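You operate a simulated robot arm through the tools that you are given. There is no shell and no other tool. Be economical: measure what you need, move in short steps, check, and stop when the job is done.

The job below is to be done with a simulated robot arm. You get a single attempt, and the scene is never put back.

Task
Put things in order on the ledge at the gravity table. At the end: the brown carton (marked "SHIMS") from the ledge at the gravity table stands where the silver dish stood; the clear jar (marked "WHEAT") from the ledge at the gravity table is on the yellow tin (marked "OIL"); the silver dish stands where the brown clod stood; the brown clod from the ledge at the gravity table stands where the clear jar stood; whatever was shut is shut again. Leave all else as you found it, and nothing knocked over.

The check looks at the end state, three seconds after you hand in, the way a careful person would. Anything else that was tipped, shoved, dropped, spilled or broken makes it a failure.

Robot
A 7-joint arm with a two-finger parallel gripper, fixed in place. Base frame: the origin is at the foot of the arm, x ahead of it, y to its left, z up; the work surface is at about z = 0.78. Units: m, degrees, N and s.
With the tool pointing down near the work surface it reaches from about 0.3 to 0.7 m from the base axis. Its first joint turns from -66.0 to 66.0 degrees. Payload 1.57 kg.
The TCP is the grasp point between the finger pads, 0.03 m short of the fingertips. In the tool frame z runs along the fingers and y along their closing line. Largest opening 0.11 m; finger width 0.024, thickness 0.012; the body of the gripper, 0.048 by 0.112 m, starts 0.078 m behind the TCP.
Orientation is that of the tool frame in the base frame, as a unit quaternion [x, y, z, w]. With the fingers straight down and closing along the base's y, the tool's x points along the base's -x, its y along +y and its z along -z.

Tools
- The arm moves only by the tool nudge_tool. Its argument "plan" is a list of rows, each an object of numbers (a shift or turn left out is 0, a gripper value left out holds the last): "x", "y", "z": the shift along the tool's x, y, z in units of 250 mm (1.0 is 250 mm); "rx", "ry", "rz": the turn, a rotation vector about the tool's x, y, z in units of 45 degrees (1.0 is 45 degrees); "fingers": the gripper command, from -1 (fully open) to 1 (shut), values between in proportion. In form: [{"x": .., "y": .., "z": .., "rx": .., "ry": .., "rz": .., "fingers": ..}, ...]. A call has 1 to 12 rows; each row is the pose to reach, as a shift and turn from the pose commanded when the call began, along the tool's axes at that moment. A call with a number of a shift or a turn outside -1 to 1 is refused whole. Rows are played at 5 a second. More than 0.05 m and 8.6 degrees between two rows, or a gripper value outside its range, and nothing of the call is played. A pose out of reach is approached as far as the arm can. The call stops where the force on the tool passes 40 N (or 10 N more than at its start, if that is more) or the arm is blocked; 0.2 s more then pass. The fingers move at their own pace (about 0.108 m/s each) and stop on an object; they squeeze with about 40 N. The grip force told is the motor's: it shows also when the fingers shut on nothing. Time passes only in rows, and 0.2 s behind the last, so rows that repeat a pose let the fingers close. The reply holds the time, the measured pose of the TCP, the force on the tool along the base axes, the opening and the grip force, in the units named above and with some noise, and new pictures: "views" is both (left out), scene, wrist or none.
- Cameras (640 x 400 px; columns grow to the right, rows downward): "scene" is fixed at [0.1751, -0.3943, 1.3853]; the picture's right is [0.74, -0.67, 0.00], its down [-0.51, -0.55, -0.66] and it looks along [0.45, 0.49, -0.75] (base axes); focal length 247 px, centre (320, 200). "wrist" rides on the gripper at [-0.036, 0, -0.08] in the tool frame; the picture's right is [0.00, -1.00, 0.00], its down [0.97, 0.00, -0.24] and it looks along [0.24, 0.00, 0.97] (tool axes); focal length 218 px, centre (320, 200).
- point_at(camera, pixels): for up to 12 pixels [column, row] of the newest picture of that camera ("zoom" is the newest enlarged one), the place [x, y, z] in the base frame of the surface seen there, good to about 0.002 m, but the place of the scene camera against the robot may be out by one fixed shift of up to 0.018 m in any direction. No time passes.
- inspect(camera, box): a new picture of the part [left, top, right, bottom] of that camera's present view, enlarged. No time passes.
- hand_in(): hands the job in; it is judged then, once.

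Go step by step. Measure first, check grasps and placings, and put right what went wrong. The budget is 80 turns and 120 pictures, counting those below and the enlarged ones. Unless the task says otherwise, let go and move clear before handing in, and close with one line.

The tools are called after "Request:" as a command line: name --argument value ..., lists and objects as JSON in quotes. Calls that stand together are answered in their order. nudge_tool: Moves the arm, as the interface text tells. Its arguments: {"type":"object","properties":{"plan":{"type":"array"},"views":{"type":"string","enum":["both","scene","wrist","none"]}},"required":["plan"]} The other tools are called the same way: point_at (camera, pixels) gives the place of the surface under pixels of a picture; inspect (camera, box) takes an enlarged picture of a part of a camera's view; hand_in () hands the job in.

At the start:

```text
time: 0.0
tcp_pos: [0.3546, -0.0125, 1.133]
ee_rot: [0.0, 1.0, 0.0, 0.0]
wrist_force: [-0.1, -0.9, 0.2]
opening: 0.1102
grasp_force: 0.2
```

scene: 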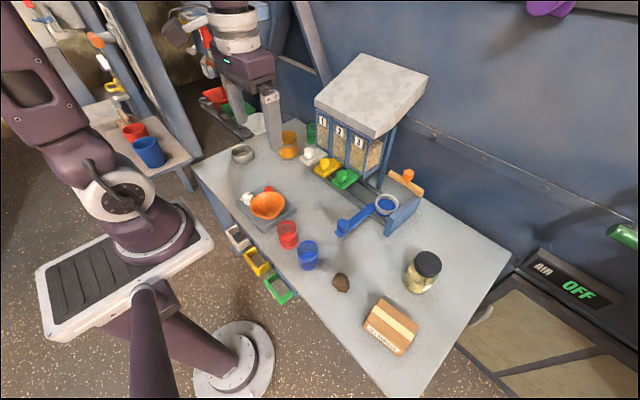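
wrist: 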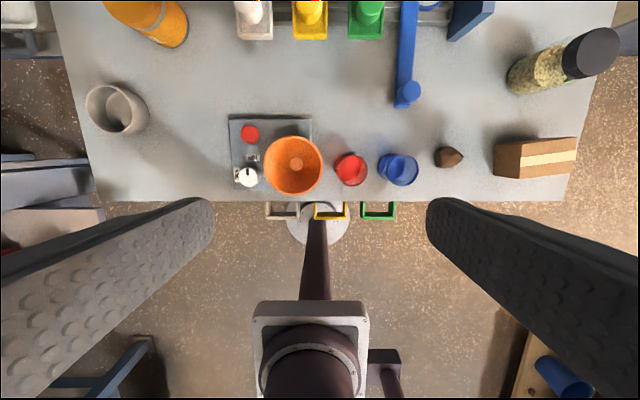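

The pictures show the silver dish (scene 243,153), a yellow tin (288,145), clod (341,283), jar (425,270) and carton (391,325). I'll enlarge and measure them.

Request:
inspect --camera "scene" --box '[220, 110, 340, 185]'

Request:
inspect --camera "scene" --box '[310, 235, 470, 365]'

Request:
point_at --camera "wrist" --pixels '[[116, 95], [116, 122], [448, 156], [600, 50], [540, 70], [535, 158], [535, 145], [170, 25], [130, 10], [497, 160], [575, 160], [350, 170]]'

Request:
point_at --camera "scene" --pixels '[[243, 145], [243, 156], [341, 280], [427, 261], [425, 285], [288, 136], [288, 152], [392, 312], [383, 298], [418, 324], [404, 355], [365, 324]]'

```text
5.33 times, centred on (280, 148) of scene
```

zoom: 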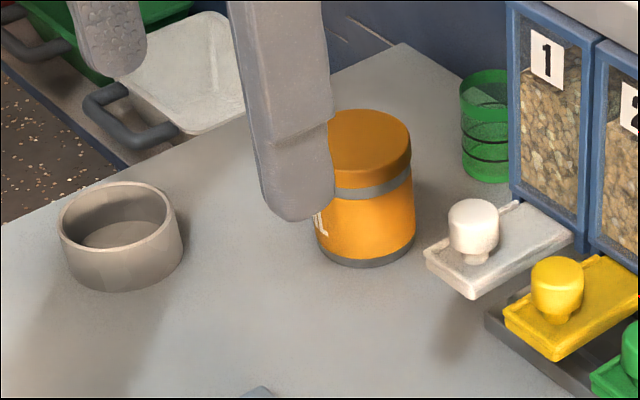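

```text
3.08 times, centred on (390, 300) of scene
```

zoom: 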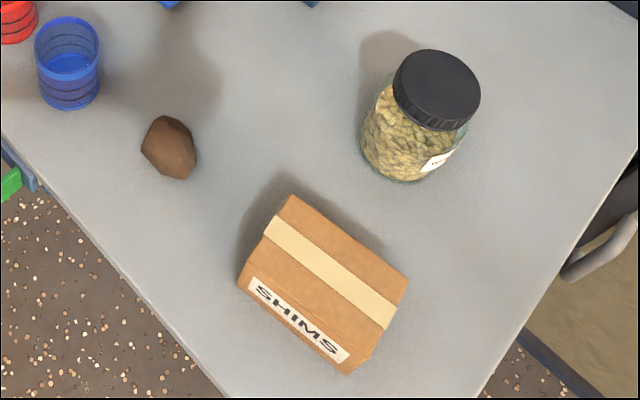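

```text
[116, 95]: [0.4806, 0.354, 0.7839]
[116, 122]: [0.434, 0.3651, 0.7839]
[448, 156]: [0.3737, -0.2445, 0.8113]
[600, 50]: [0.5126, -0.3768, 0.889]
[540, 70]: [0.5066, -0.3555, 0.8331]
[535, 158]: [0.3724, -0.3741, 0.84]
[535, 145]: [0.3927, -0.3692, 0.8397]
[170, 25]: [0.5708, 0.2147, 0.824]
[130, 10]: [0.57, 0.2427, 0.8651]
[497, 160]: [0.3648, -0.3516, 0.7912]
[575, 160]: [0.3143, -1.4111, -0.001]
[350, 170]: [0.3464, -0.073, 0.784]
```

```text
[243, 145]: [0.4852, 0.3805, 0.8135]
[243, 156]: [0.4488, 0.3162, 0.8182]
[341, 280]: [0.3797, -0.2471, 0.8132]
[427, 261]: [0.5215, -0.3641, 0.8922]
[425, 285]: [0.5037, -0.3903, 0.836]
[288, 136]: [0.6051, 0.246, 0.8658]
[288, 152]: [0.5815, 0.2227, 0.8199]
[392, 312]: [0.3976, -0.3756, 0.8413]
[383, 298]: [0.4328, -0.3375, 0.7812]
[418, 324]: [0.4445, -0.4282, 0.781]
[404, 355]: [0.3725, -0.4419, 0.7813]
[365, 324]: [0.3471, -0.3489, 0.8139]
```

Table is at about z 0.782, and the jobs form a chain (jar, clod, dish, carton). I'll move over the right group for a good wrist look.

Request:
nudge_tool --plan '[{"x": -0.08, "y": -0.18}, {"x": -0.16, "y": -0.36}, {"x": -0.24, "y": -0.54}, {"x": -0.32, "y": -0.72}, {"x": -0.4, "y": -0.9}, {"x": -0.4, "y": -1.0}, {"x": -0.4, "y": -1.0}]'

```text
time: 1.6
tcp_pos: [0.4576, -0.2635, 1.1312]
ee_rot: [0.0, 1.0, 0.0, 0.0]
wrist_force: [0.3, 0.3, 0.0]
opening: 0.1097
grasp_force: 0.1
```

scene: 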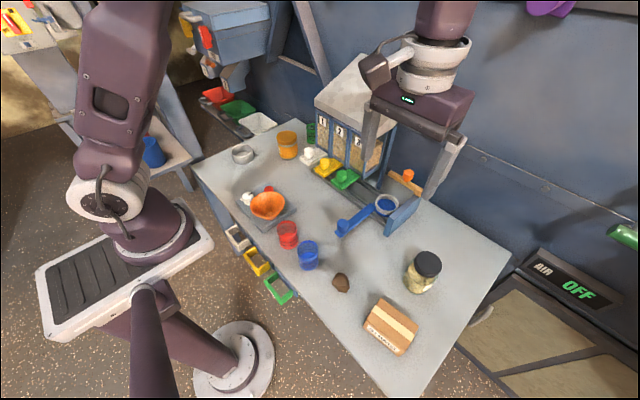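
wrist: 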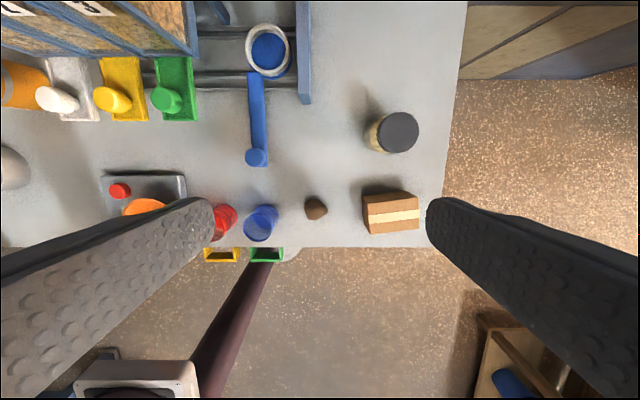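

The jar lid is at wrist (397,132), clod (316,208), carton (391,212). Enlarge and measure edges.

Request:
inspect --camera "wrist" --box '[290, 90, 450, 240]'

Request:
inspect --camera "scene" --box '[220, 110, 340, 185]'

Request:
point_at --camera "wrist" --pixels '[[397, 115], [397, 132], [397, 149], [379, 132], [416, 132], [316, 208], [308, 206], [325, 208], [366, 199], [413, 194], [370, 230], [418, 226]]'

Request:
point_at --camera "scene" --pixels '[[281, 136], [295, 136], [288, 132], [288, 142], [288, 156], [408, 285], [425, 290]]'

```text
2.67 times, centred on (370, 165) of wrist
```

zoom: 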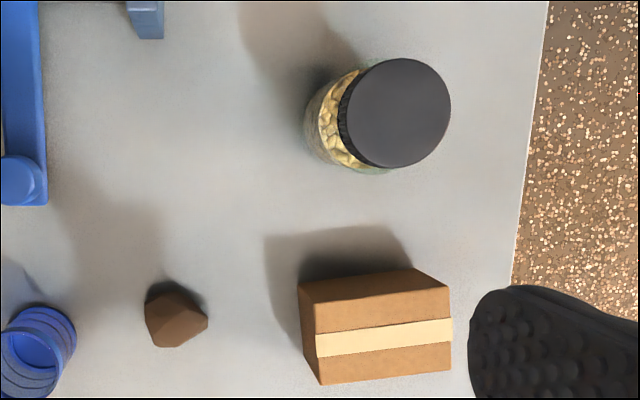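

```text
5.33 times, centred on (280, 148) of scene
```

zoom: 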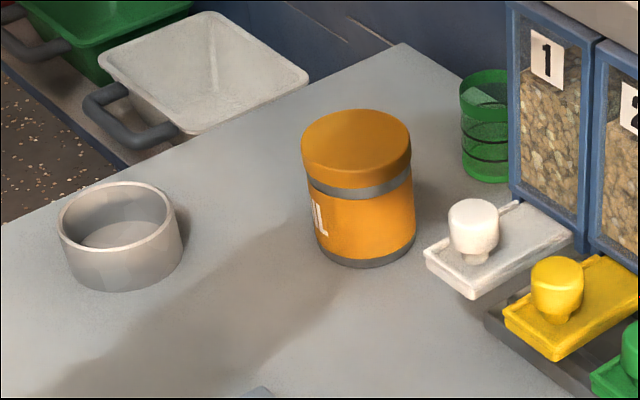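

```text
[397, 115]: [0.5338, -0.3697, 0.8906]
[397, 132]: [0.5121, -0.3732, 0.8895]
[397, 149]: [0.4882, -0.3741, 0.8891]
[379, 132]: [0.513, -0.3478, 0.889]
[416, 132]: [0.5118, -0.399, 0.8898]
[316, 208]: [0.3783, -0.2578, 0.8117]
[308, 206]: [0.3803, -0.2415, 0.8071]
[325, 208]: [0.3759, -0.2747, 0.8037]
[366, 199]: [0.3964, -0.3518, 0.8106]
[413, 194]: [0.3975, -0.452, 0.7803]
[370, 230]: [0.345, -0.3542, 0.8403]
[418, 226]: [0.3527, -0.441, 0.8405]
```

```text
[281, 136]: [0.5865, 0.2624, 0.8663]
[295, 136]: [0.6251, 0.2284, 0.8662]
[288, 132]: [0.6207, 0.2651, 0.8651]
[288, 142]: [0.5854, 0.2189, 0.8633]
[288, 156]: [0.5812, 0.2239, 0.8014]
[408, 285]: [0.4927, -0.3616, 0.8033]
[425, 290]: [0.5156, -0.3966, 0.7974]
```

Jar lid centre is (0.512,-0.373), top z 0.890, lid ~0.056 wide; the tin's top is at z≈0.866. I'll move to above the jar.

Request:
nudge_tool --plan '[{"x": -0.08, "y": -0.15}, {"x": -0.16, "y": -0.3}, {"x": -0.22, "y": -0.44}, {"x": -0.22, "y": -0.44, "z": 0.18}, {"x": -0.22, "y": -0.44, "z": 0.36}, {"x": -0.22, "y": -0.44, "z": 0.52}, {"x": -0.22, "y": -0.44, "z": 0.6}, {"x": -0.22, "y": -0.44, "z": 0.6}]' --views "wrist"

```text
time: 3.4
tcp_pos: [0.5098, -0.3726, 0.9795]
ee_rot: [0.001, 1.0, 0.0, 0.0]
wrist_force: [0.2, -0.5, -0.5]
opening: 0.1101
grasp_force: 0.0
out of reach, approached as far as the arm can: row 3
```

wrist: 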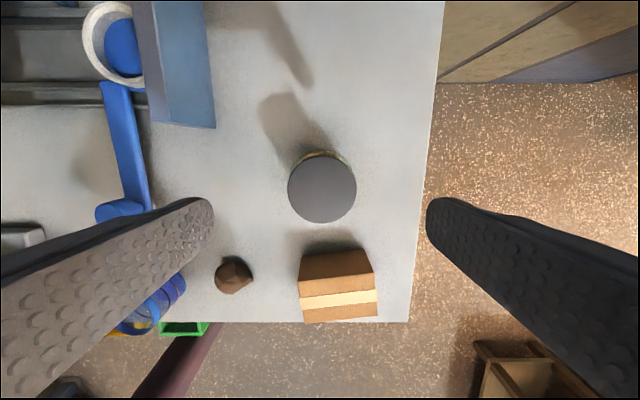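

The lid (322,187) is nearly centred between the fingers. Measure once more for exact centring and where the body is.

Request:
point_at --camera "wrist" --pixels '[[322, 157], [322, 220], [290, 187], [354, 187], [322, 153], [300, 160], [232, 262], [218, 275], [249, 272], [233, 290], [320, 142], [340, 284]]'

Request:
inspect --camera "scene" --box '[380, 220, 460, 310]'

```text
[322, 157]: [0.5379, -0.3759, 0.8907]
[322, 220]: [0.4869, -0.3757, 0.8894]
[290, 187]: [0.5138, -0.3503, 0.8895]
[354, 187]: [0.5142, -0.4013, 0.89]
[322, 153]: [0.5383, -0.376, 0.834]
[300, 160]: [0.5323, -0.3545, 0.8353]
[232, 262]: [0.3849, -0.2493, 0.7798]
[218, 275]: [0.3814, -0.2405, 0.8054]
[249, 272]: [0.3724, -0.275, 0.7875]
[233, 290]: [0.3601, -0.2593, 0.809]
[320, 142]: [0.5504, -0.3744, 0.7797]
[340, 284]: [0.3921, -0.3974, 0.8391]
```

```text
4.44 times, centred on (420, 265) of scene
```

zoom: 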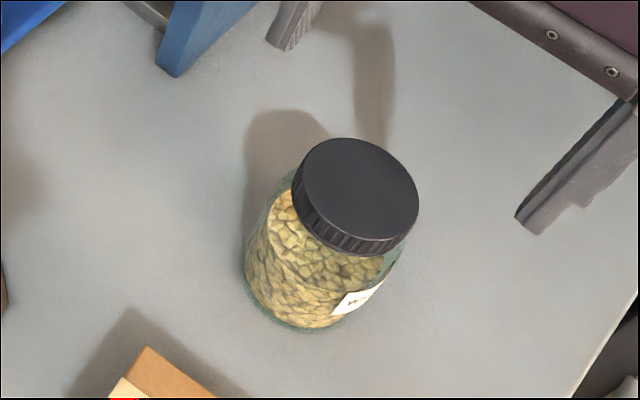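

Jar centre is (0.5125,-0.376). Descend to grip the body at z≈0.835.

Request:
nudge_tool --plan '[{"x": -0.012, "y": -0.014, "z": 0.15}, {"x": -0.012, "y": -0.014, "z": 0.3}, {"x": -0.012, "y": -0.014, "z": 0.45}, {"x": -0.012, "y": -0.014, "z": 0.59}, {"x": -0.012, "y": -0.014, "z": 0.59}, {"x": -0.012, "y": -0.014, "z": 0.59, "fingers": 1}, {"x": -0.012, "y": -0.014, "z": 0.59, "fingers": 1}, {"x": -0.012, "y": -0.014, "z": 0.59, "fingers": 1}, {"x": -0.012, "y": -0.014, "z": 0.59, "fingers": 1}]'

```text
time: 5.4
tcp_pos: [0.5135, -0.3755, 0.8348]
ee_rot: [0.0, 1.0, 0.0, 0.0]
wrist_force: [-0.7, 0.0, 0.2]
opening: 0.0651
grasp_force: 40.1
```

scene: 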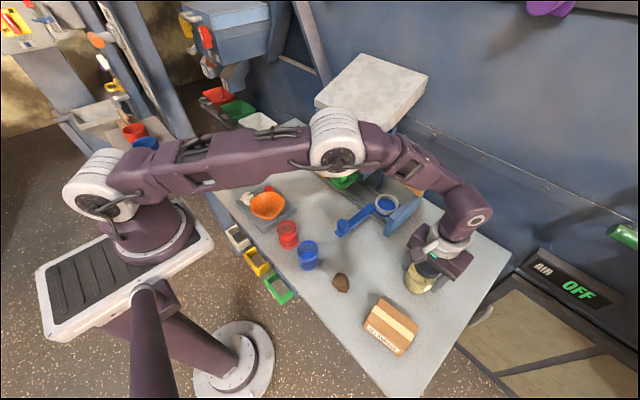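
wrist: 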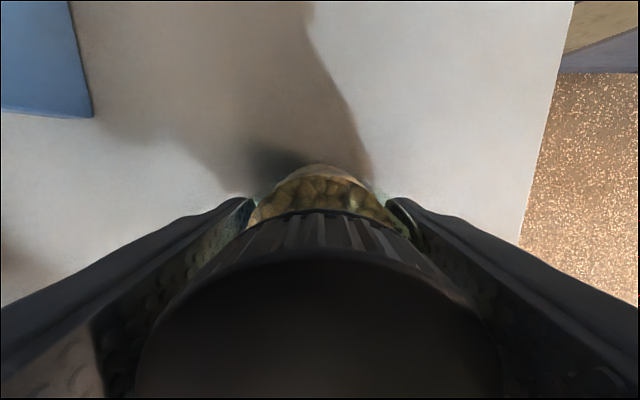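

Held at 0.065 wide. Lift straight up and draw back toward the base.

Request:
nudge_tool --plan '[{"z": -0.1}, {"z": -0.25}, {"z": -0.4}, {"z": -0.55}, {"z": -0.7}, {"z": -0.8}, {"z": -0.8, "x": 0.15, "y": 0.1}, {"z": -0.8, "x": 0.3, "y": 0.2}, {"z": -0.8, "x": 0.45, "y": 0.3}, {"z": -0.8, "x": 0.55, "y": 0.45}, {"z": -0.8, "x": 0.55, "y": 0.6}, {"z": -0.8, "x": 0.55, "y": 0.6}]'

Request:
point_at --camera "scene" --pixels '[[315, 97], [376, 137], [428, 75], [360, 55], [317, 145], [309, 128], [309, 160], [330, 168], [296, 133], [281, 140], [288, 141], [350, 100]]'

```text
time: 8.0
tcp_pos: [0.3772, -0.2268, 1.0356]
ee_rot: [0.0, 1.0, 0.0, 0.0]
wrist_force: [-0.3, -0.1, -3.5]
opening: 0.0647
grasp_force: 39.8
```

scene: 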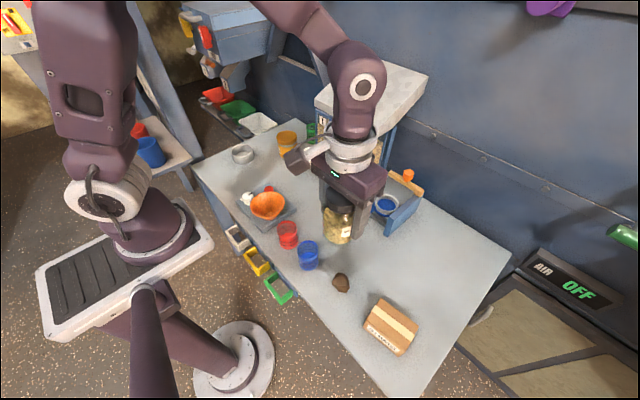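
wrist: 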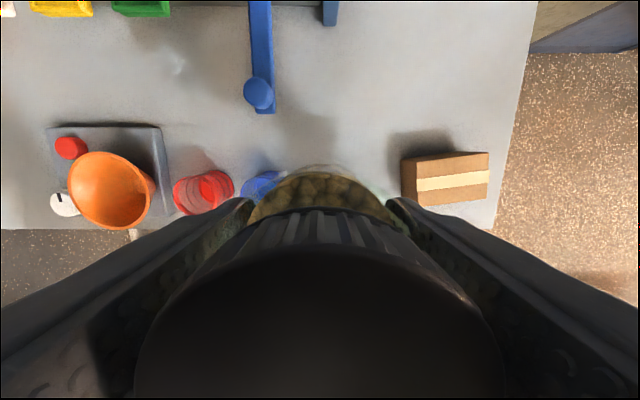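

```text
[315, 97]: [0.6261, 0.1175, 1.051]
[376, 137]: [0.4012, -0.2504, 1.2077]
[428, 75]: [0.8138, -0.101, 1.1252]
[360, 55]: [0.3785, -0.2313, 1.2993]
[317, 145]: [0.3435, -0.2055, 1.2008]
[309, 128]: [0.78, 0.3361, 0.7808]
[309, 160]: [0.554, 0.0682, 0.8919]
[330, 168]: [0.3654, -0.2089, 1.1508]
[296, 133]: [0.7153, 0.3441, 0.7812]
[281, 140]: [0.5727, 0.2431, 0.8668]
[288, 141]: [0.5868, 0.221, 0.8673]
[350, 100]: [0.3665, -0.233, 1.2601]
```

Jar is held, bottom at z≈0.98; hopper corner is at (0.626,0.117). Sweep left at x≈0.38.

Request:
nudge_tool --plan '[{"y": 0.15}, {"y": 0.32}, {"y": 0.5}, {"y": 0.68}, {"y": 0.85}, {"y": 1.0}, {"y": 1.0}]' --views "none"

Request:
nudge_tool --plan '[{"y": 0.15}, {"y": 0.32}, {"y": 0.5}, {"y": 0.68}, {"y": 0.83}, {"y": 0.83}]'

```text
time: 9.6
tcp_pos: [0.375, 0.0238, 1.0366]
ee_rot: [0.0, 1.0, 0.0, 0.0]
wrist_force: [-0.1, -0.2, -2.8]
opening: 0.0647
grasp_force: 39.8
```

```text
time: 11.0
tcp_pos: [0.3754, 0.2315, 1.0347]
ee_rot: [0.0, 1.0, 0.0, 0.0]
wrist_force: [1.0, 0.2, -2.4]
opening: 0.0647
grasp_force: 39.8
```

scene: 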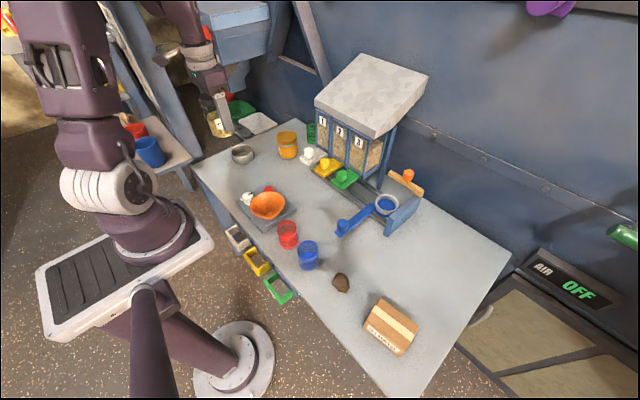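
wrist: 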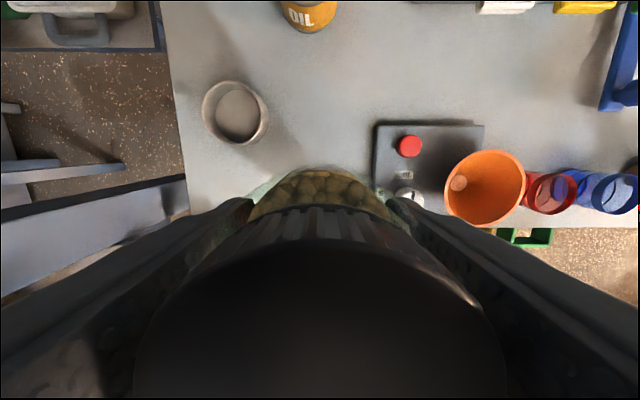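

The tin shows at the top edge of the wrist view (308,12). Advance 0.1 m to see its top whole; also measure it in the scene view.

Request:
nudge_tool --plan '[{"x": -0.15}, {"x": -0.3}, {"x": -0.4}, {"x": -0.4}]' --views "wrist"

Request:
inspect --camera "wrist" --box '[200, 0, 420, 140]'

Request:
inspect --camera "scene" --box '[220, 110, 340, 185]'

```text
time: 12.0
tcp_pos: [0.4761, 0.2301, 1.0347]
ee_rot: [0.0, 1.0, 0.0, 0.0]
wrist_force: [0.3, 0.6, -2.6]
opening: 0.0646
grasp_force: 39.7
```

wrist: 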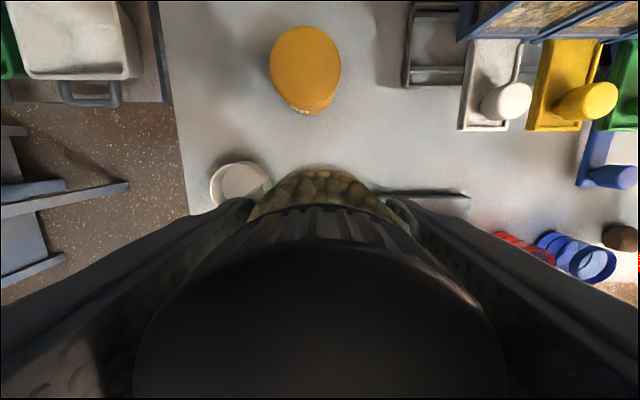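

```text
2.86 times, centred on (310, 70) of wrist
```

zoom: 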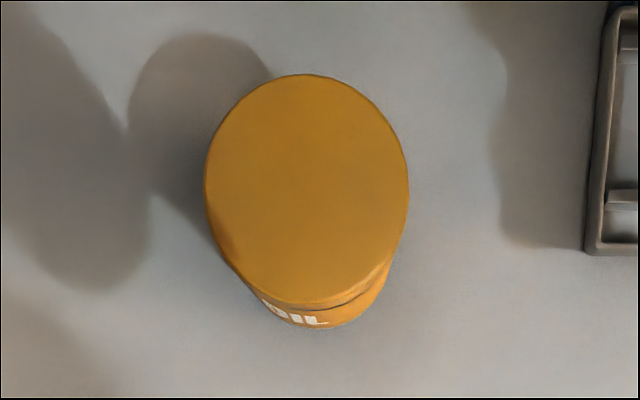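

```text
5.33 times, centred on (280, 148) of scene
```

zoom: 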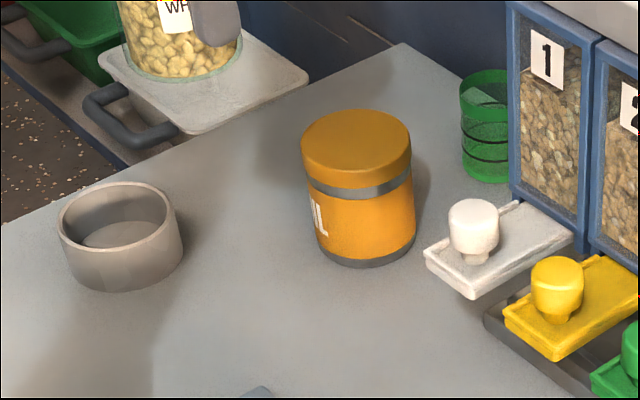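

Tin top spans wrist columns 271–341 and rows 26–106; measure those edges (points just inside).

Request:
point_at --camera "wrist" --pixels '[[273, 60], [339, 62], [307, 29], [307, 103], [282, 36], [332, 92], [333, 38], [306, 65], [414, 85], [465, 100]]'

Request:
point_at --camera "scene" --pixels '[[277, 138], [296, 139], [286, 132], [288, 144], [287, 138]]'

```text
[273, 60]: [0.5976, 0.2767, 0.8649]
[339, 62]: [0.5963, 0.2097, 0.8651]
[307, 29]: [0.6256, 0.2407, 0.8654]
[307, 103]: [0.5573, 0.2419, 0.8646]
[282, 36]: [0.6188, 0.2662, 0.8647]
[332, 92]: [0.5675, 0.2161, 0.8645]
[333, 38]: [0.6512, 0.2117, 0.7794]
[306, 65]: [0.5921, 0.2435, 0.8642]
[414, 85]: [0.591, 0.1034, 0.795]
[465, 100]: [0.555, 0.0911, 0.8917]
```

```text
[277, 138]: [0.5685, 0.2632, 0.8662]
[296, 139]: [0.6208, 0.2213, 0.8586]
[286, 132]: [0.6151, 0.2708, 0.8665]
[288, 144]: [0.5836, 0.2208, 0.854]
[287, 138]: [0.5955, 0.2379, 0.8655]
```

Tin centre (0.5915,0.243), top z 0.865. Move over it and down to about 10 mm above contact.

Request:
nudge_tool --plan '[{"x": -0.15, "y": 0.02}, {"x": -0.3, "y": 0.046}, {"x": -0.4, "y": 0.046}, {"x": -0.466, "y": 0.046}, {"x": -0.466, "y": 0.046, "z": 0.15}, {"x": -0.466, "y": 0.046, "z": 0.3}, {"x": -0.466, "y": 0.046, "z": 0.41}, {"x": -0.466, "y": 0.046, "z": 0.41}]'

Request:
inspect --camera "scene" --box '[220, 90, 340, 180]'

```text
time: 13.8
tcp_pos: [0.5908, 0.242, 0.9328]
ee_rot: [0.0, 1.0, 0.0, 0.0]
wrist_force: [0.1, 0.1, -3.1]
opening: 0.0646
grasp_force: 39.9
```

scene: 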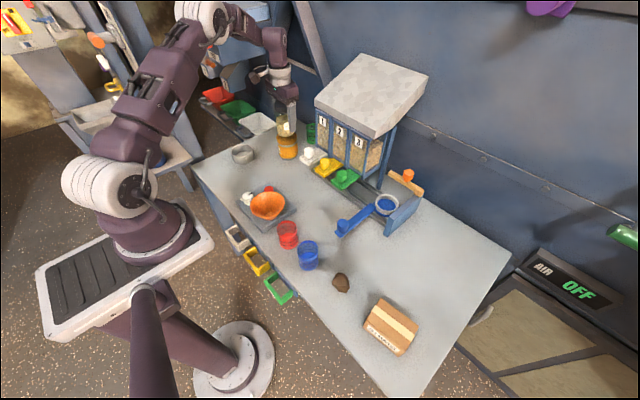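
wrist: 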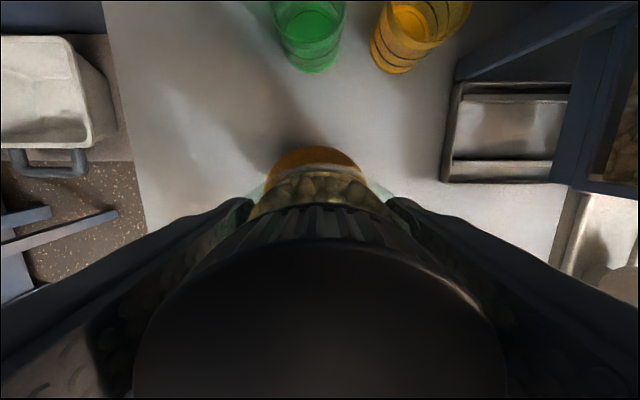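

```text
4.44 times, centred on (280, 135) of scene
```

zoom: 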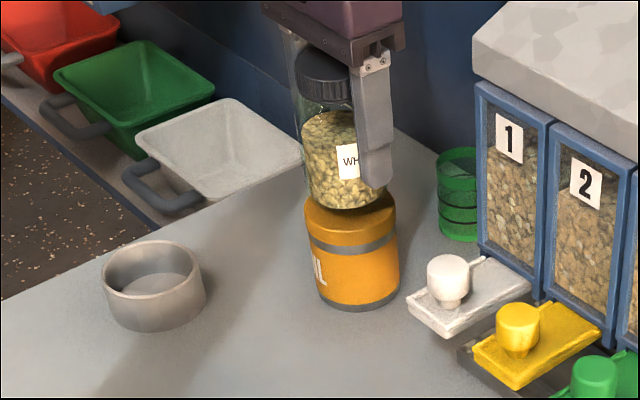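

Jar stands centred about 1 cm above the tin. Lower slowly to contact.

Request:
nudge_tool --plan '[{"z": 0.02}, {"z": 0.036}, {"z": 0.044}, {"z": 0.05}, {"z": 0.05}]' --views "none"

```text
time: 15.0
tcp_pos: [0.5919, 0.2429, 0.9199]
ee_rot: [-0.001, 1.0, 0.001, 0.0]
wrist_force: [0.1, -0.1, -2.9]
opening: 0.0648
grasp_force: 40.0
```

Force is still -2.9 N (only the jar's weight), so no contact yet. Lower by millimetres.

Request:
nudge_tool --plan '[{"z": 0.004}, {"z": 0.004}]' --views "none"

Request:
nudge_tool --plan '[{"z": 0.004}, {"z": 0.004}]' --views "none"

```text
time: 15.6
tcp_pos: [0.591, 0.2423, 0.9195]
ee_rot: [0.0, 1.0, -0.001, 0.001]
wrist_force: [-1.7, -0.7, 5.0]
opening: 0.0648
grasp_force: 40.3
```

```text
time: 16.2
tcp_pos: [0.5923, 0.2429, 0.9185]
ee_rot: [0.0, 1.0, 0.0, 0.002]
wrist_force: [-3.8, 0.8, 16.2]
opening: 0.0648
grasp_force: 40.6
```

Contact (+16 N). Back off 1 mm and open gently, then rise.

Request:
nudge_tool --plan '[{"z": -0.004}, {"z": -0.004, "fingers": 0.0}, {"z": -0.004, "fingers": -0.4}, {"z": -0.004, "fingers": -0.8}, {"z": -0.004, "fingers": -0.8}, {"z": -0.15}, {"z": -0.3}, {"z": -0.45}, {"z": -0.45}]'

Request:
inspect --camera "scene" --box '[220, 90, 340, 180]'

```text
time: 18.2
tcp_pos: [0.5915, 0.2412, 1.0292]
ee_rot: [0.001, 1.0, 0.001, 0.0]
wrist_force: [-0.2, -0.6, 0.4]
opening: 0.0991
grasp_force: 0.0
```

scene: 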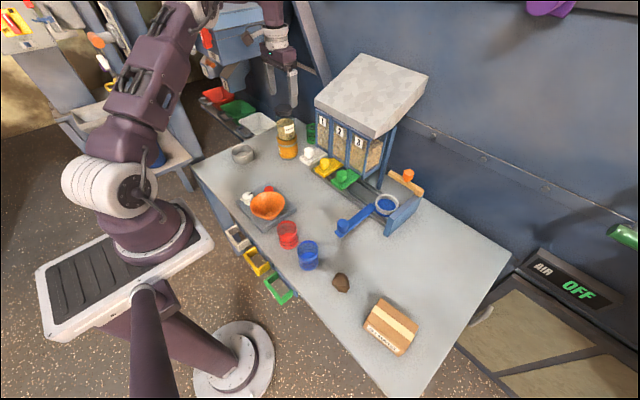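
wrist: 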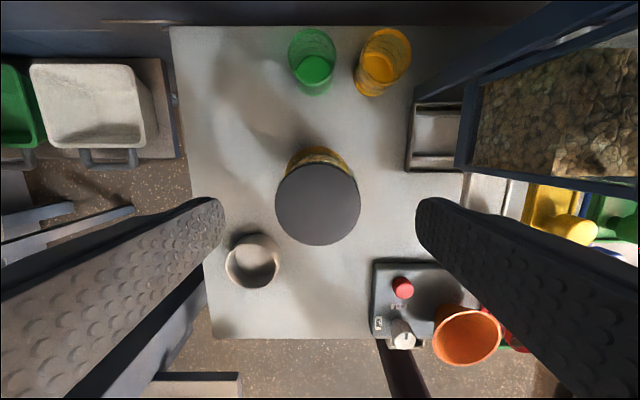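

```text
4.44 times, centred on (280, 135) of scene
```

zoom: 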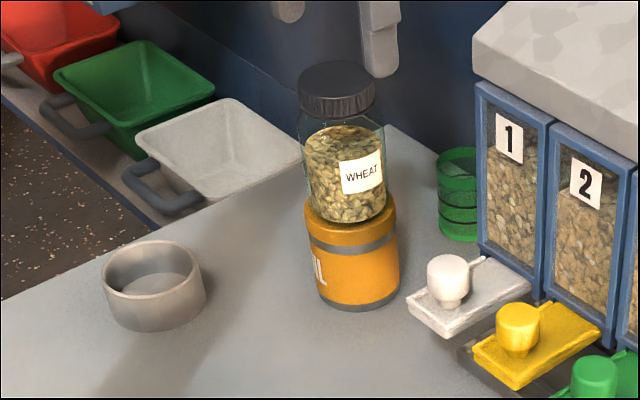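

The jar stands upright on the tin. The dish is visible at wrist (253,260); measure its rim, then retreat.

Request:
point_at --camera "wrist" --pixels '[[227, 262], [278, 260], [253, 236], [254, 285], [253, 262], [232, 246], [273, 279], [320, 205]]'

Request:
inspect --camera "wrist" --box '[200, 210, 310, 310]'

Request:
nudge_tool --plan '[{"x": 0.15}, {"x": 0.3}, {"x": 0.45}, {"x": 0.6}, {"x": 0.75}, {"x": 0.82}, {"x": 0.82}]'

```text
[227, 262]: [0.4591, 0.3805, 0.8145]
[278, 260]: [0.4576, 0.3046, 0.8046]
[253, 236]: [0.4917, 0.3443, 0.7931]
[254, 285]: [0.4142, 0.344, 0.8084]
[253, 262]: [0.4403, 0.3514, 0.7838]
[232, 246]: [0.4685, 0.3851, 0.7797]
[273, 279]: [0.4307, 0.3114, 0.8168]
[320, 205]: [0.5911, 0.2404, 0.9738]
```

```text
4.00 times, centred on (255, 260) of wrist
```

zoom: 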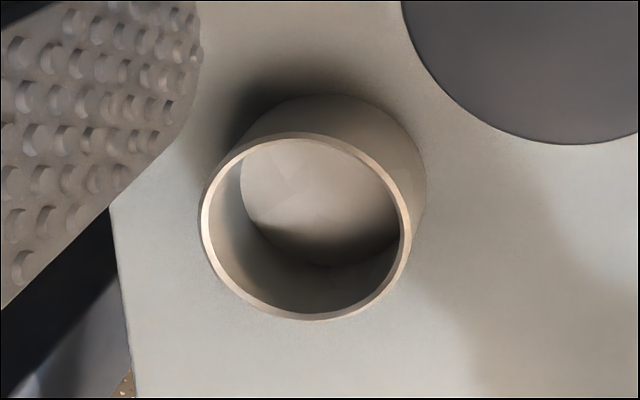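

```text
time: 19.8
tcp_pos: [0.3858, 0.2416, 1.0304]
ee_rot: [0.0, 1.0, -0.001, 0.0]
wrist_force: [0.2, 0.4, 0.3]
opening: 0.0987
grasp_force: 0.0
```

scene: 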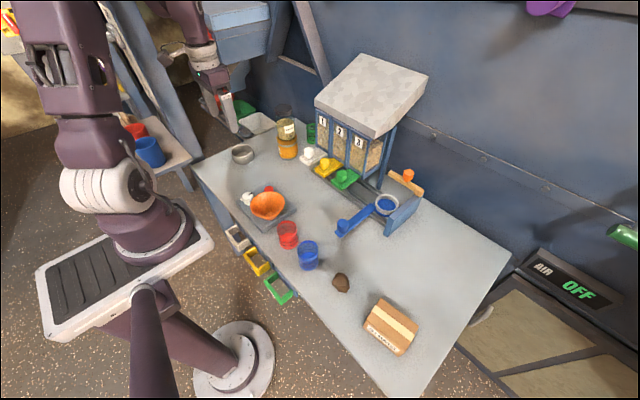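
wrist: 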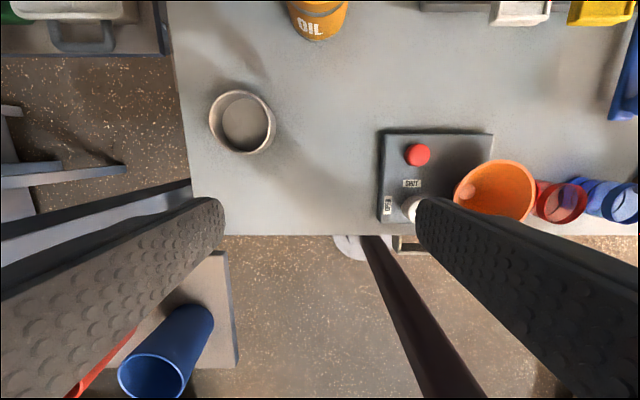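

Get a precise dish centre from an enlarged view.

Request:
inspect --camera "wrist" --box '[200, 75, 290, 165]'

```text
4.44 times, centred on (245, 120) of wrist
```

zoom: 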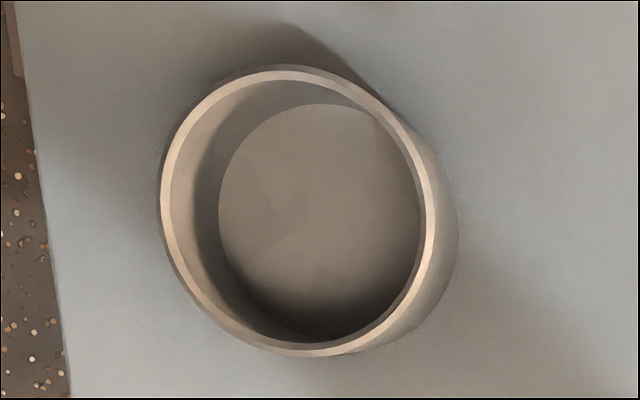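

Request:
point_at --camera "zoom" --pixels '[[166, 200], [429, 220], [292, 74], [312, 350], [196, 104], [394, 320], [396, 110], [200, 300], [320, 230], [456, 215]]'

```text
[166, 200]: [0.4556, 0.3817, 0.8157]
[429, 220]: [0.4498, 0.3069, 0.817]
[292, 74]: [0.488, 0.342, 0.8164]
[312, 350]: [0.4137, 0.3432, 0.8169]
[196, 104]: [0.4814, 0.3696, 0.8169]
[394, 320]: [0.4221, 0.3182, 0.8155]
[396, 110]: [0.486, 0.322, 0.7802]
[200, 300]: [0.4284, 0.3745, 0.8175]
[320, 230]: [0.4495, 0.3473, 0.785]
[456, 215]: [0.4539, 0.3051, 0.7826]
```

Dish: centre (0.451,0.344), diameter ~0.077, rim z 0.817. Now go right to the clod at about (0.374,-0.258).

Request:
nudge_tool --plan '[{"y": -0.2}, {"y": -0.4}, {"y": -0.6}, {"y": -0.8}, {"y": -1.0}, {"y": -1.0}]' --views "none"

Request:
nudge_tool --plan '[{"y": -0.2}, {"y": -0.4}, {"y": -0.6}, {"y": -0.8}, {"y": -1.0}, {"y": -1.0, "z": 0.15}, {"y": -1.0, "z": 0.3}, {"y": -1.0, "z": 0.3}]' --views "wrist"

Request:
inspect --camera "wrist" --box '[250, 130, 410, 230]'

```text
time: 21.2
tcp_pos: [0.3852, -0.0083, 1.0312]
ee_rot: [0.001, 1.0, 0.0, 0.0]
wrist_force: [-0.5, -0.6, 0.3]
opening: 0.0989
grasp_force: 0.0
```

```text
time: 23.0
tcp_pos: [0.3861, -0.2539, 0.9544]
ee_rot: [0.0, 1.0, 0.0, 0.0]
wrist_force: [-0.8, 0.0, 0.1]
opening: 0.0991
grasp_force: 0.1
```

wrist: 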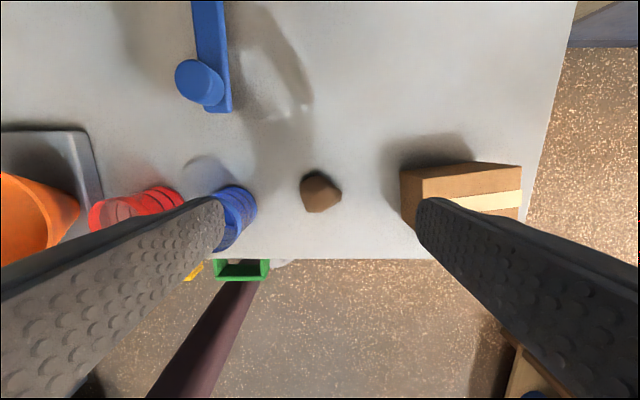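

```text
4.00 times, centred on (330, 180) of wrist
```

zoom: 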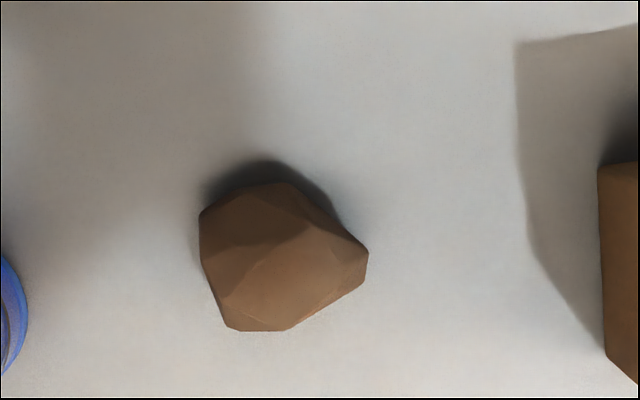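

Request:
point_at --camera "zoom" --pixels '[[203, 225], [205, 260], [365, 262], [275, 188], [230, 322], [290, 322], [285, 265], [260, 230], [340, 235], [22, 310], [604, 260], [240, 290]]'

```text
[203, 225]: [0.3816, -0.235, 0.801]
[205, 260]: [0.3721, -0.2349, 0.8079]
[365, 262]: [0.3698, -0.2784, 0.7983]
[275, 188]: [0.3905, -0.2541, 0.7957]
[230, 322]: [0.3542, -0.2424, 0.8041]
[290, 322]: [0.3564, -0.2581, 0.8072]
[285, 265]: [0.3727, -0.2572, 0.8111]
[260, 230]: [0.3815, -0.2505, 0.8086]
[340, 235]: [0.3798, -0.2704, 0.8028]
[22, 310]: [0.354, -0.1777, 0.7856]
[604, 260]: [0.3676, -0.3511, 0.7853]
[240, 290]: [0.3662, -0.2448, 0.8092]
```

Clod spans x 0.354–0.391, y −0.279…−0.235, top z 0.811. Neighbours (cup −0.178, carton −0.351) leave room with fingers at ~0.07; descend and grip.

Request:
nudge_tool --plan '[{"x": 0.05, "fingers": -0.3}, {"x": 0.05, "fingers": -0.3, "z": 0.15}, {"x": 0.05, "z": 0.32}, {"x": 0.05, "z": 0.48}, {"x": 0.05, "z": 0.54}, {"x": 0.05, "z": 0.566}, {"x": 0.05, "z": 0.566}]'

```text
time: 24.6
tcp_pos: [0.3752, -0.2577, 0.8142]
ee_rot: [0.0, 1.0, 0.0, 0.0]
wrist_force: [0.3, 0.8, -0.1]
opening: 0.0716
grasp_force: 0.0
```

scene: 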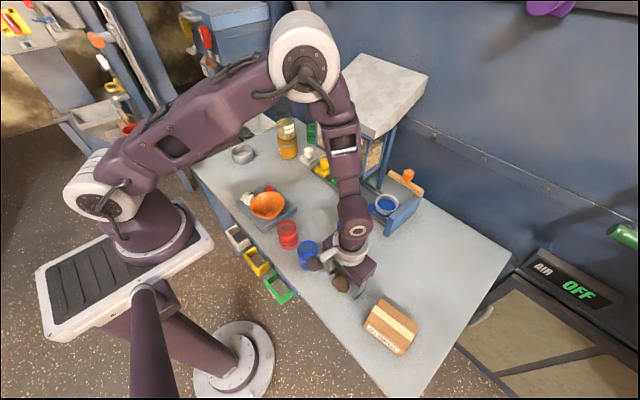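
wrist: 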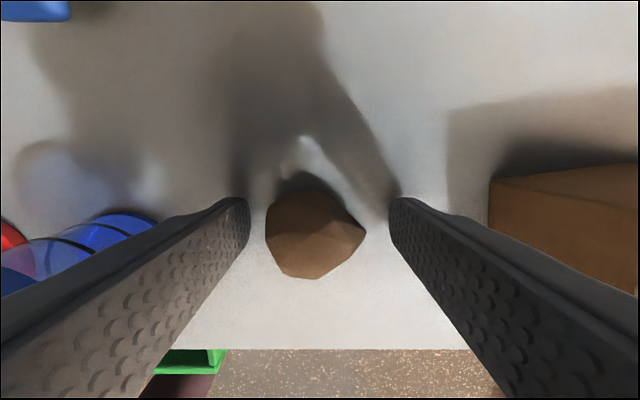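

The clod (313,235) sits between the pads with the cup and carton clear. Close and lift a little.

Request:
nudge_tool --plan '[{"fingers": 1}, {"fingers": 1}, {"fingers": 1}, {"fingers": 1}, {"z": -0.06}, {"z": -0.2}, {"z": -0.2}]'

```text
time: 26.2
tcp_pos: [0.3742, -0.2589, 0.8634]
ee_rot: [-0.001, 1.0, 0.001, 0.001]
wrist_force: [0.1, -0.2, -0.5]
opening: 0.0459
grasp_force: 39.5
```

scene: 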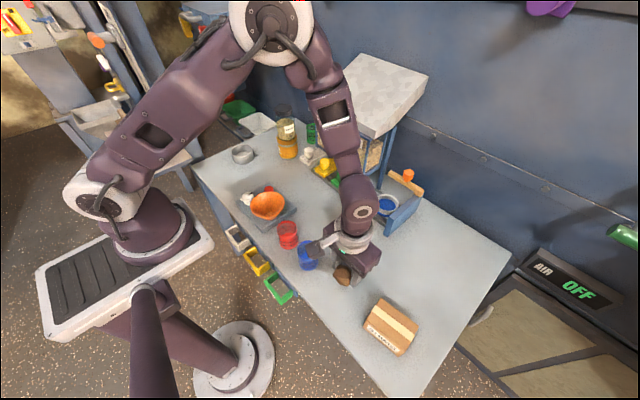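
wrist: 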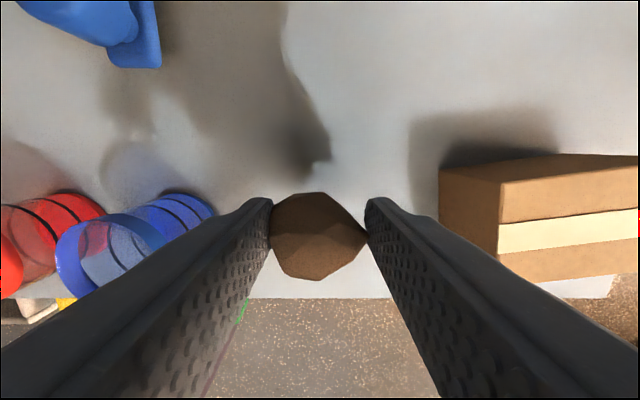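

Clod is held without twisting. Carry it over to the jar's spot (0.5125,-0.376), staying high.

Request:
nudge_tool --plan '[{"z": -0.18}, {"z": -0.32}, {"x": -0.15, "y": -0.05, "z": -0.32}, {"x": -0.3, "y": -0.15, "z": -0.32}, {"x": -0.43, "y": -0.28, "z": -0.32}, {"x": -0.51, "y": -0.4, "z": -0.32}, {"x": -0.556, "y": -0.476, "z": -0.32}, {"x": -0.556, "y": -0.476, "z": -0.15}, {"x": -0.556, "y": -0.476, "z": 0.03}, {"x": -0.556, "y": -0.476, "z": 0.13}, {"x": -0.556, "y": -0.476, "z": 0.18}, {"x": -0.556, "y": -0.476, "z": 0.18}]' --views "wrist"

```text
time: 28.8
tcp_pos: [0.5143, -0.376, 0.8182]
ee_rot: [0.0, 1.0, 0.0, 0.0]
wrist_force: [0.6, -0.8, -0.3]
opening: 0.0454
grasp_force: 39.9
```

wrist: 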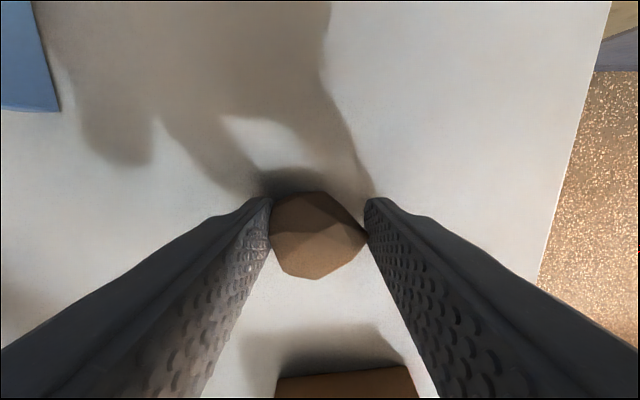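

About 4 mm above the grasp height. Lower gently.

Request:
nudge_tool --plan '[{"z": 0.01}, {"z": 0.016}, {"z": 0.016}]' --views "none"

```text
time: 29.6
tcp_pos: [0.5146, -0.3763, 0.8159]
ee_rot: [-0.001, 1.0, -0.001, 0.001]
wrist_force: [-4.0, 0.7, 19.0]
opening: 0.0453
grasp_force: 39.9
```

Contact at +19 N. Ease, release and rise.

Request:
nudge_tool --plan '[{"z": -0.006}, {"z": -0.006, "fingers": 0.0}, {"z": -0.006, "fingers": -0.3}, {"z": -0.006, "fingers": -0.3}, {"z": -0.15}, {"z": -0.3}, {"z": -0.48}, {"z": -0.65}, {"z": -0.65}]'

Request:
inspect --camera "wrist" --box '[240, 110, 400, 270]'

```text
time: 31.6
tcp_pos: [0.5134, -0.3749, 0.9793]
ee_rot: [0.0, 1.0, 0.0, 0.001]
wrist_force: [-0.6, 0.0, 0.0]
opening: 0.0714
grasp_force: 0.1
```

scene: 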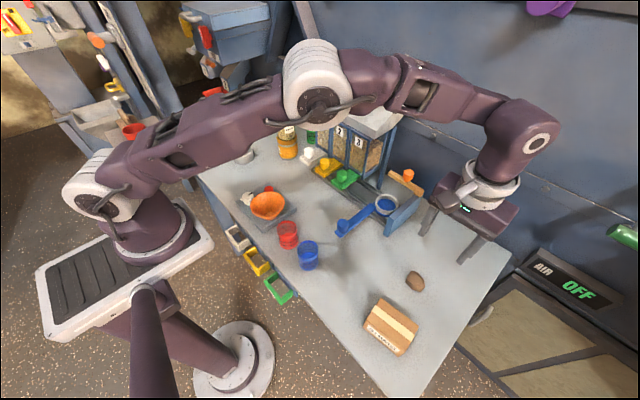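
wrist: 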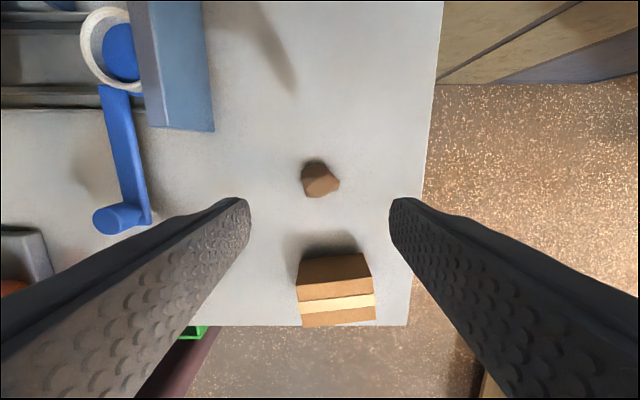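

```text
2.50 times, centred on (320, 190) of wrist
```

zoom: 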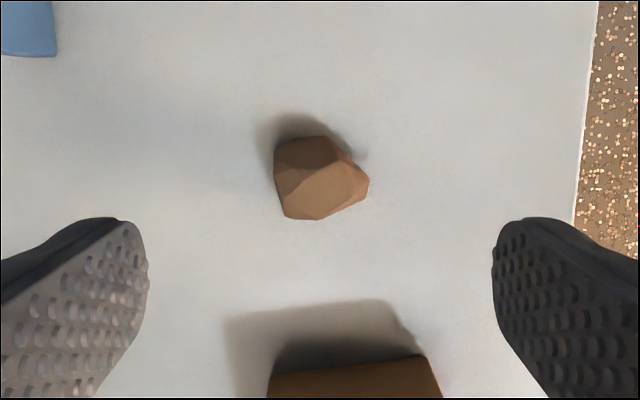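

Clod sits where the jar was, in the same attitude. Check the table's front edge (wrist row ~323) and clod place, then go toward the dish.

Request:
point_at --camera "wrist" --pixels '[[250, 322], [250, 325], [285, 322], [320, 178], [300, 258], [374, 322]]'

Request:
nudge_tool --plan '[{"z": -0.1, "x": 0.12, "fingers": -0.3}, {"z": -0.2, "x": 0.25, "y": 0.05}, {"z": -0.2, "x": 0.38, "y": 0.2}, {"z": -0.2, "x": 0.5, "y": 0.35}, {"z": -0.2, "x": 0.52, "y": 0.53}, {"z": -0.2, "x": 0.52, "y": 0.72}, {"z": -0.2, "x": 0.52, "y": 0.9}, {"z": -0.2, "x": 0.52, "y": 1.0}, {"z": -0.2, "x": 0.52, "y": 1.0}]' --views "none"

Request:
nudge_tool --plan '[{"y": 0.18, "fingers": -1}, {"y": 0.36}, {"y": 0.54}, {"y": 0.72}, {"y": 0.9}, {"y": 1.0}, {"y": 1.0}]' --views "none"

Request:
nudge_tool --plan '[{"y": 0.18}, {"y": 0.36, "x": -0.05}, {"y": 0.54, "x": -0.1}, {"y": 0.72, "x": -0.15}, {"y": 0.88, "x": -0.2}, {"y": 0.88, "x": -0.264}, {"y": 0.88, "x": -0.264, "z": 0.15}, {"y": 0.88, "x": -0.264, "z": 0.3}, {"y": 0.88, "x": -0.264, "z": 0.3}]'

```text
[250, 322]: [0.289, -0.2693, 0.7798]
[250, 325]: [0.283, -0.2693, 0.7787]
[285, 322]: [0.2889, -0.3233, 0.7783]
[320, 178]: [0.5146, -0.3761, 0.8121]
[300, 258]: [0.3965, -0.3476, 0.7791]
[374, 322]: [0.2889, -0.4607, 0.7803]
```

```text
time: 33.6
tcp_pos: [0.3836, -0.1262, 1.0274]
ee_rot: [-0.001, 1.0, 0.0, 0.0]
wrist_force: [-0.2, 0.6, -0.4]
opening: 0.0714
grasp_force: 0.2
```

```text
time: 35.2
tcp_pos: [0.3835, 0.1259, 1.0263]
ee_rot: [0.0, 1.0, 0.0, 0.0]
wrist_force: [-0.3, 0.4, -0.3]
opening: 0.11
grasp_force: 0.0
```

```text
time: 37.2
tcp_pos: [0.449, 0.3442, 0.9507]
ee_rot: [0.0, 1.0, 0.0, 0.0]
wrist_force: [-1.0, -0.7, -0.2]
opening: 0.1099
grasp_force: 0.1
```

scene: 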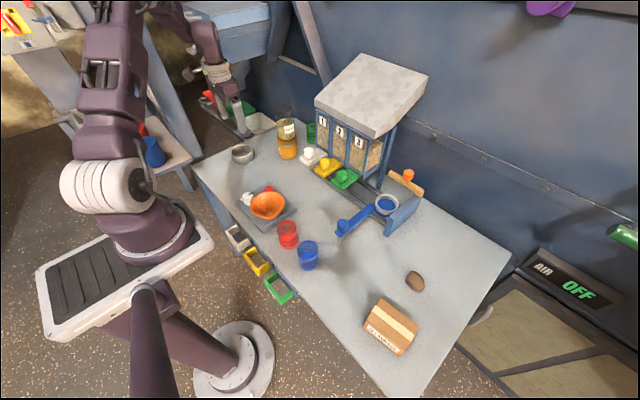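
wrist: 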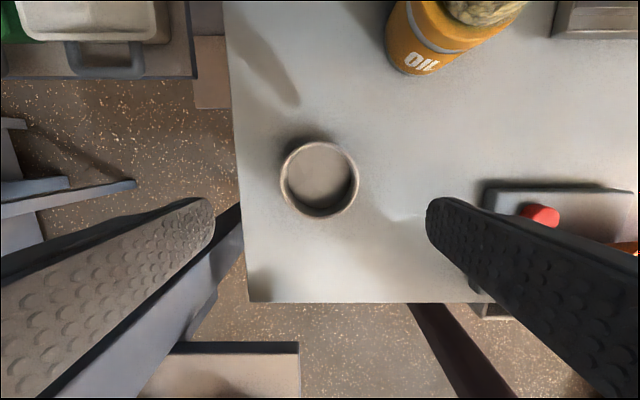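

The dish (319,180) is centred under the gripper. Verify with rim points.

Request:
point_at --camera "wrist" --pixels '[[283, 182], [355, 182], [319, 145], [319, 214], [300, 150], [343, 152]]'

```text
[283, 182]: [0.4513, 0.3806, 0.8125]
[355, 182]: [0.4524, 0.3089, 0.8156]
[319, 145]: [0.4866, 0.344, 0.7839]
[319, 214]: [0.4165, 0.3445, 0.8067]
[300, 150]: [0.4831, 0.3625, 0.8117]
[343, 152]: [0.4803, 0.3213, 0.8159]
```

Centre (0.4515,0.3445). Descend, grip outside, and lift a little.

Request:
nudge_tool --plan '[{"x": -0.01, "z": 0.15}, {"x": -0.01, "z": 0.32}, {"x": -0.01, "z": 0.45}, {"x": -0.01, "z": 0.536}, {"x": -0.01, "z": 0.536}, {"x": -0.01, "z": 0.536, "fingers": 1}, {"x": -0.01, "z": 0.536, "fingers": 1}, {"x": -0.01, "z": 0.536, "fingers": 1}, {"x": -0.01, "z": 0.5}, {"x": -0.01, "z": 0.38}, {"x": -0.01, "z": 0.38}]'

```text
time: 39.6
tcp_pos: [0.4503, 0.3432, 0.8545]
ee_rot: [0.0, 1.0, -0.001, 0.0]
wrist_force: [0.7, -0.2, -0.5]
opening: 0.0785
grasp_force: 40.0
```

scene: 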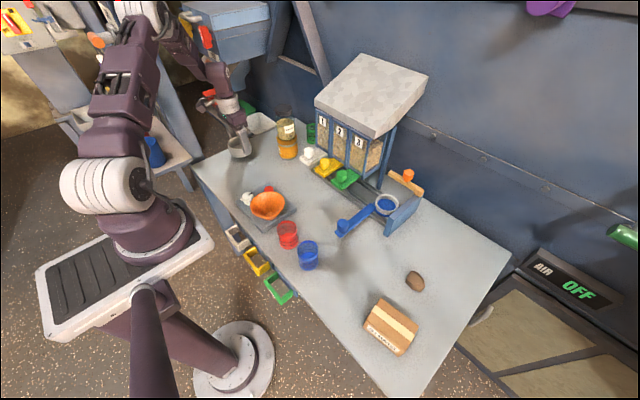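
wrist: 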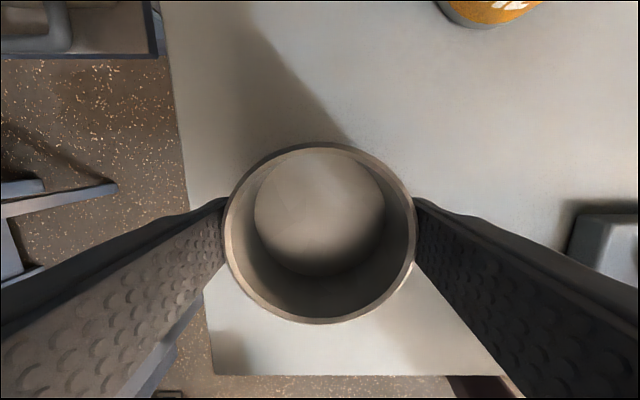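

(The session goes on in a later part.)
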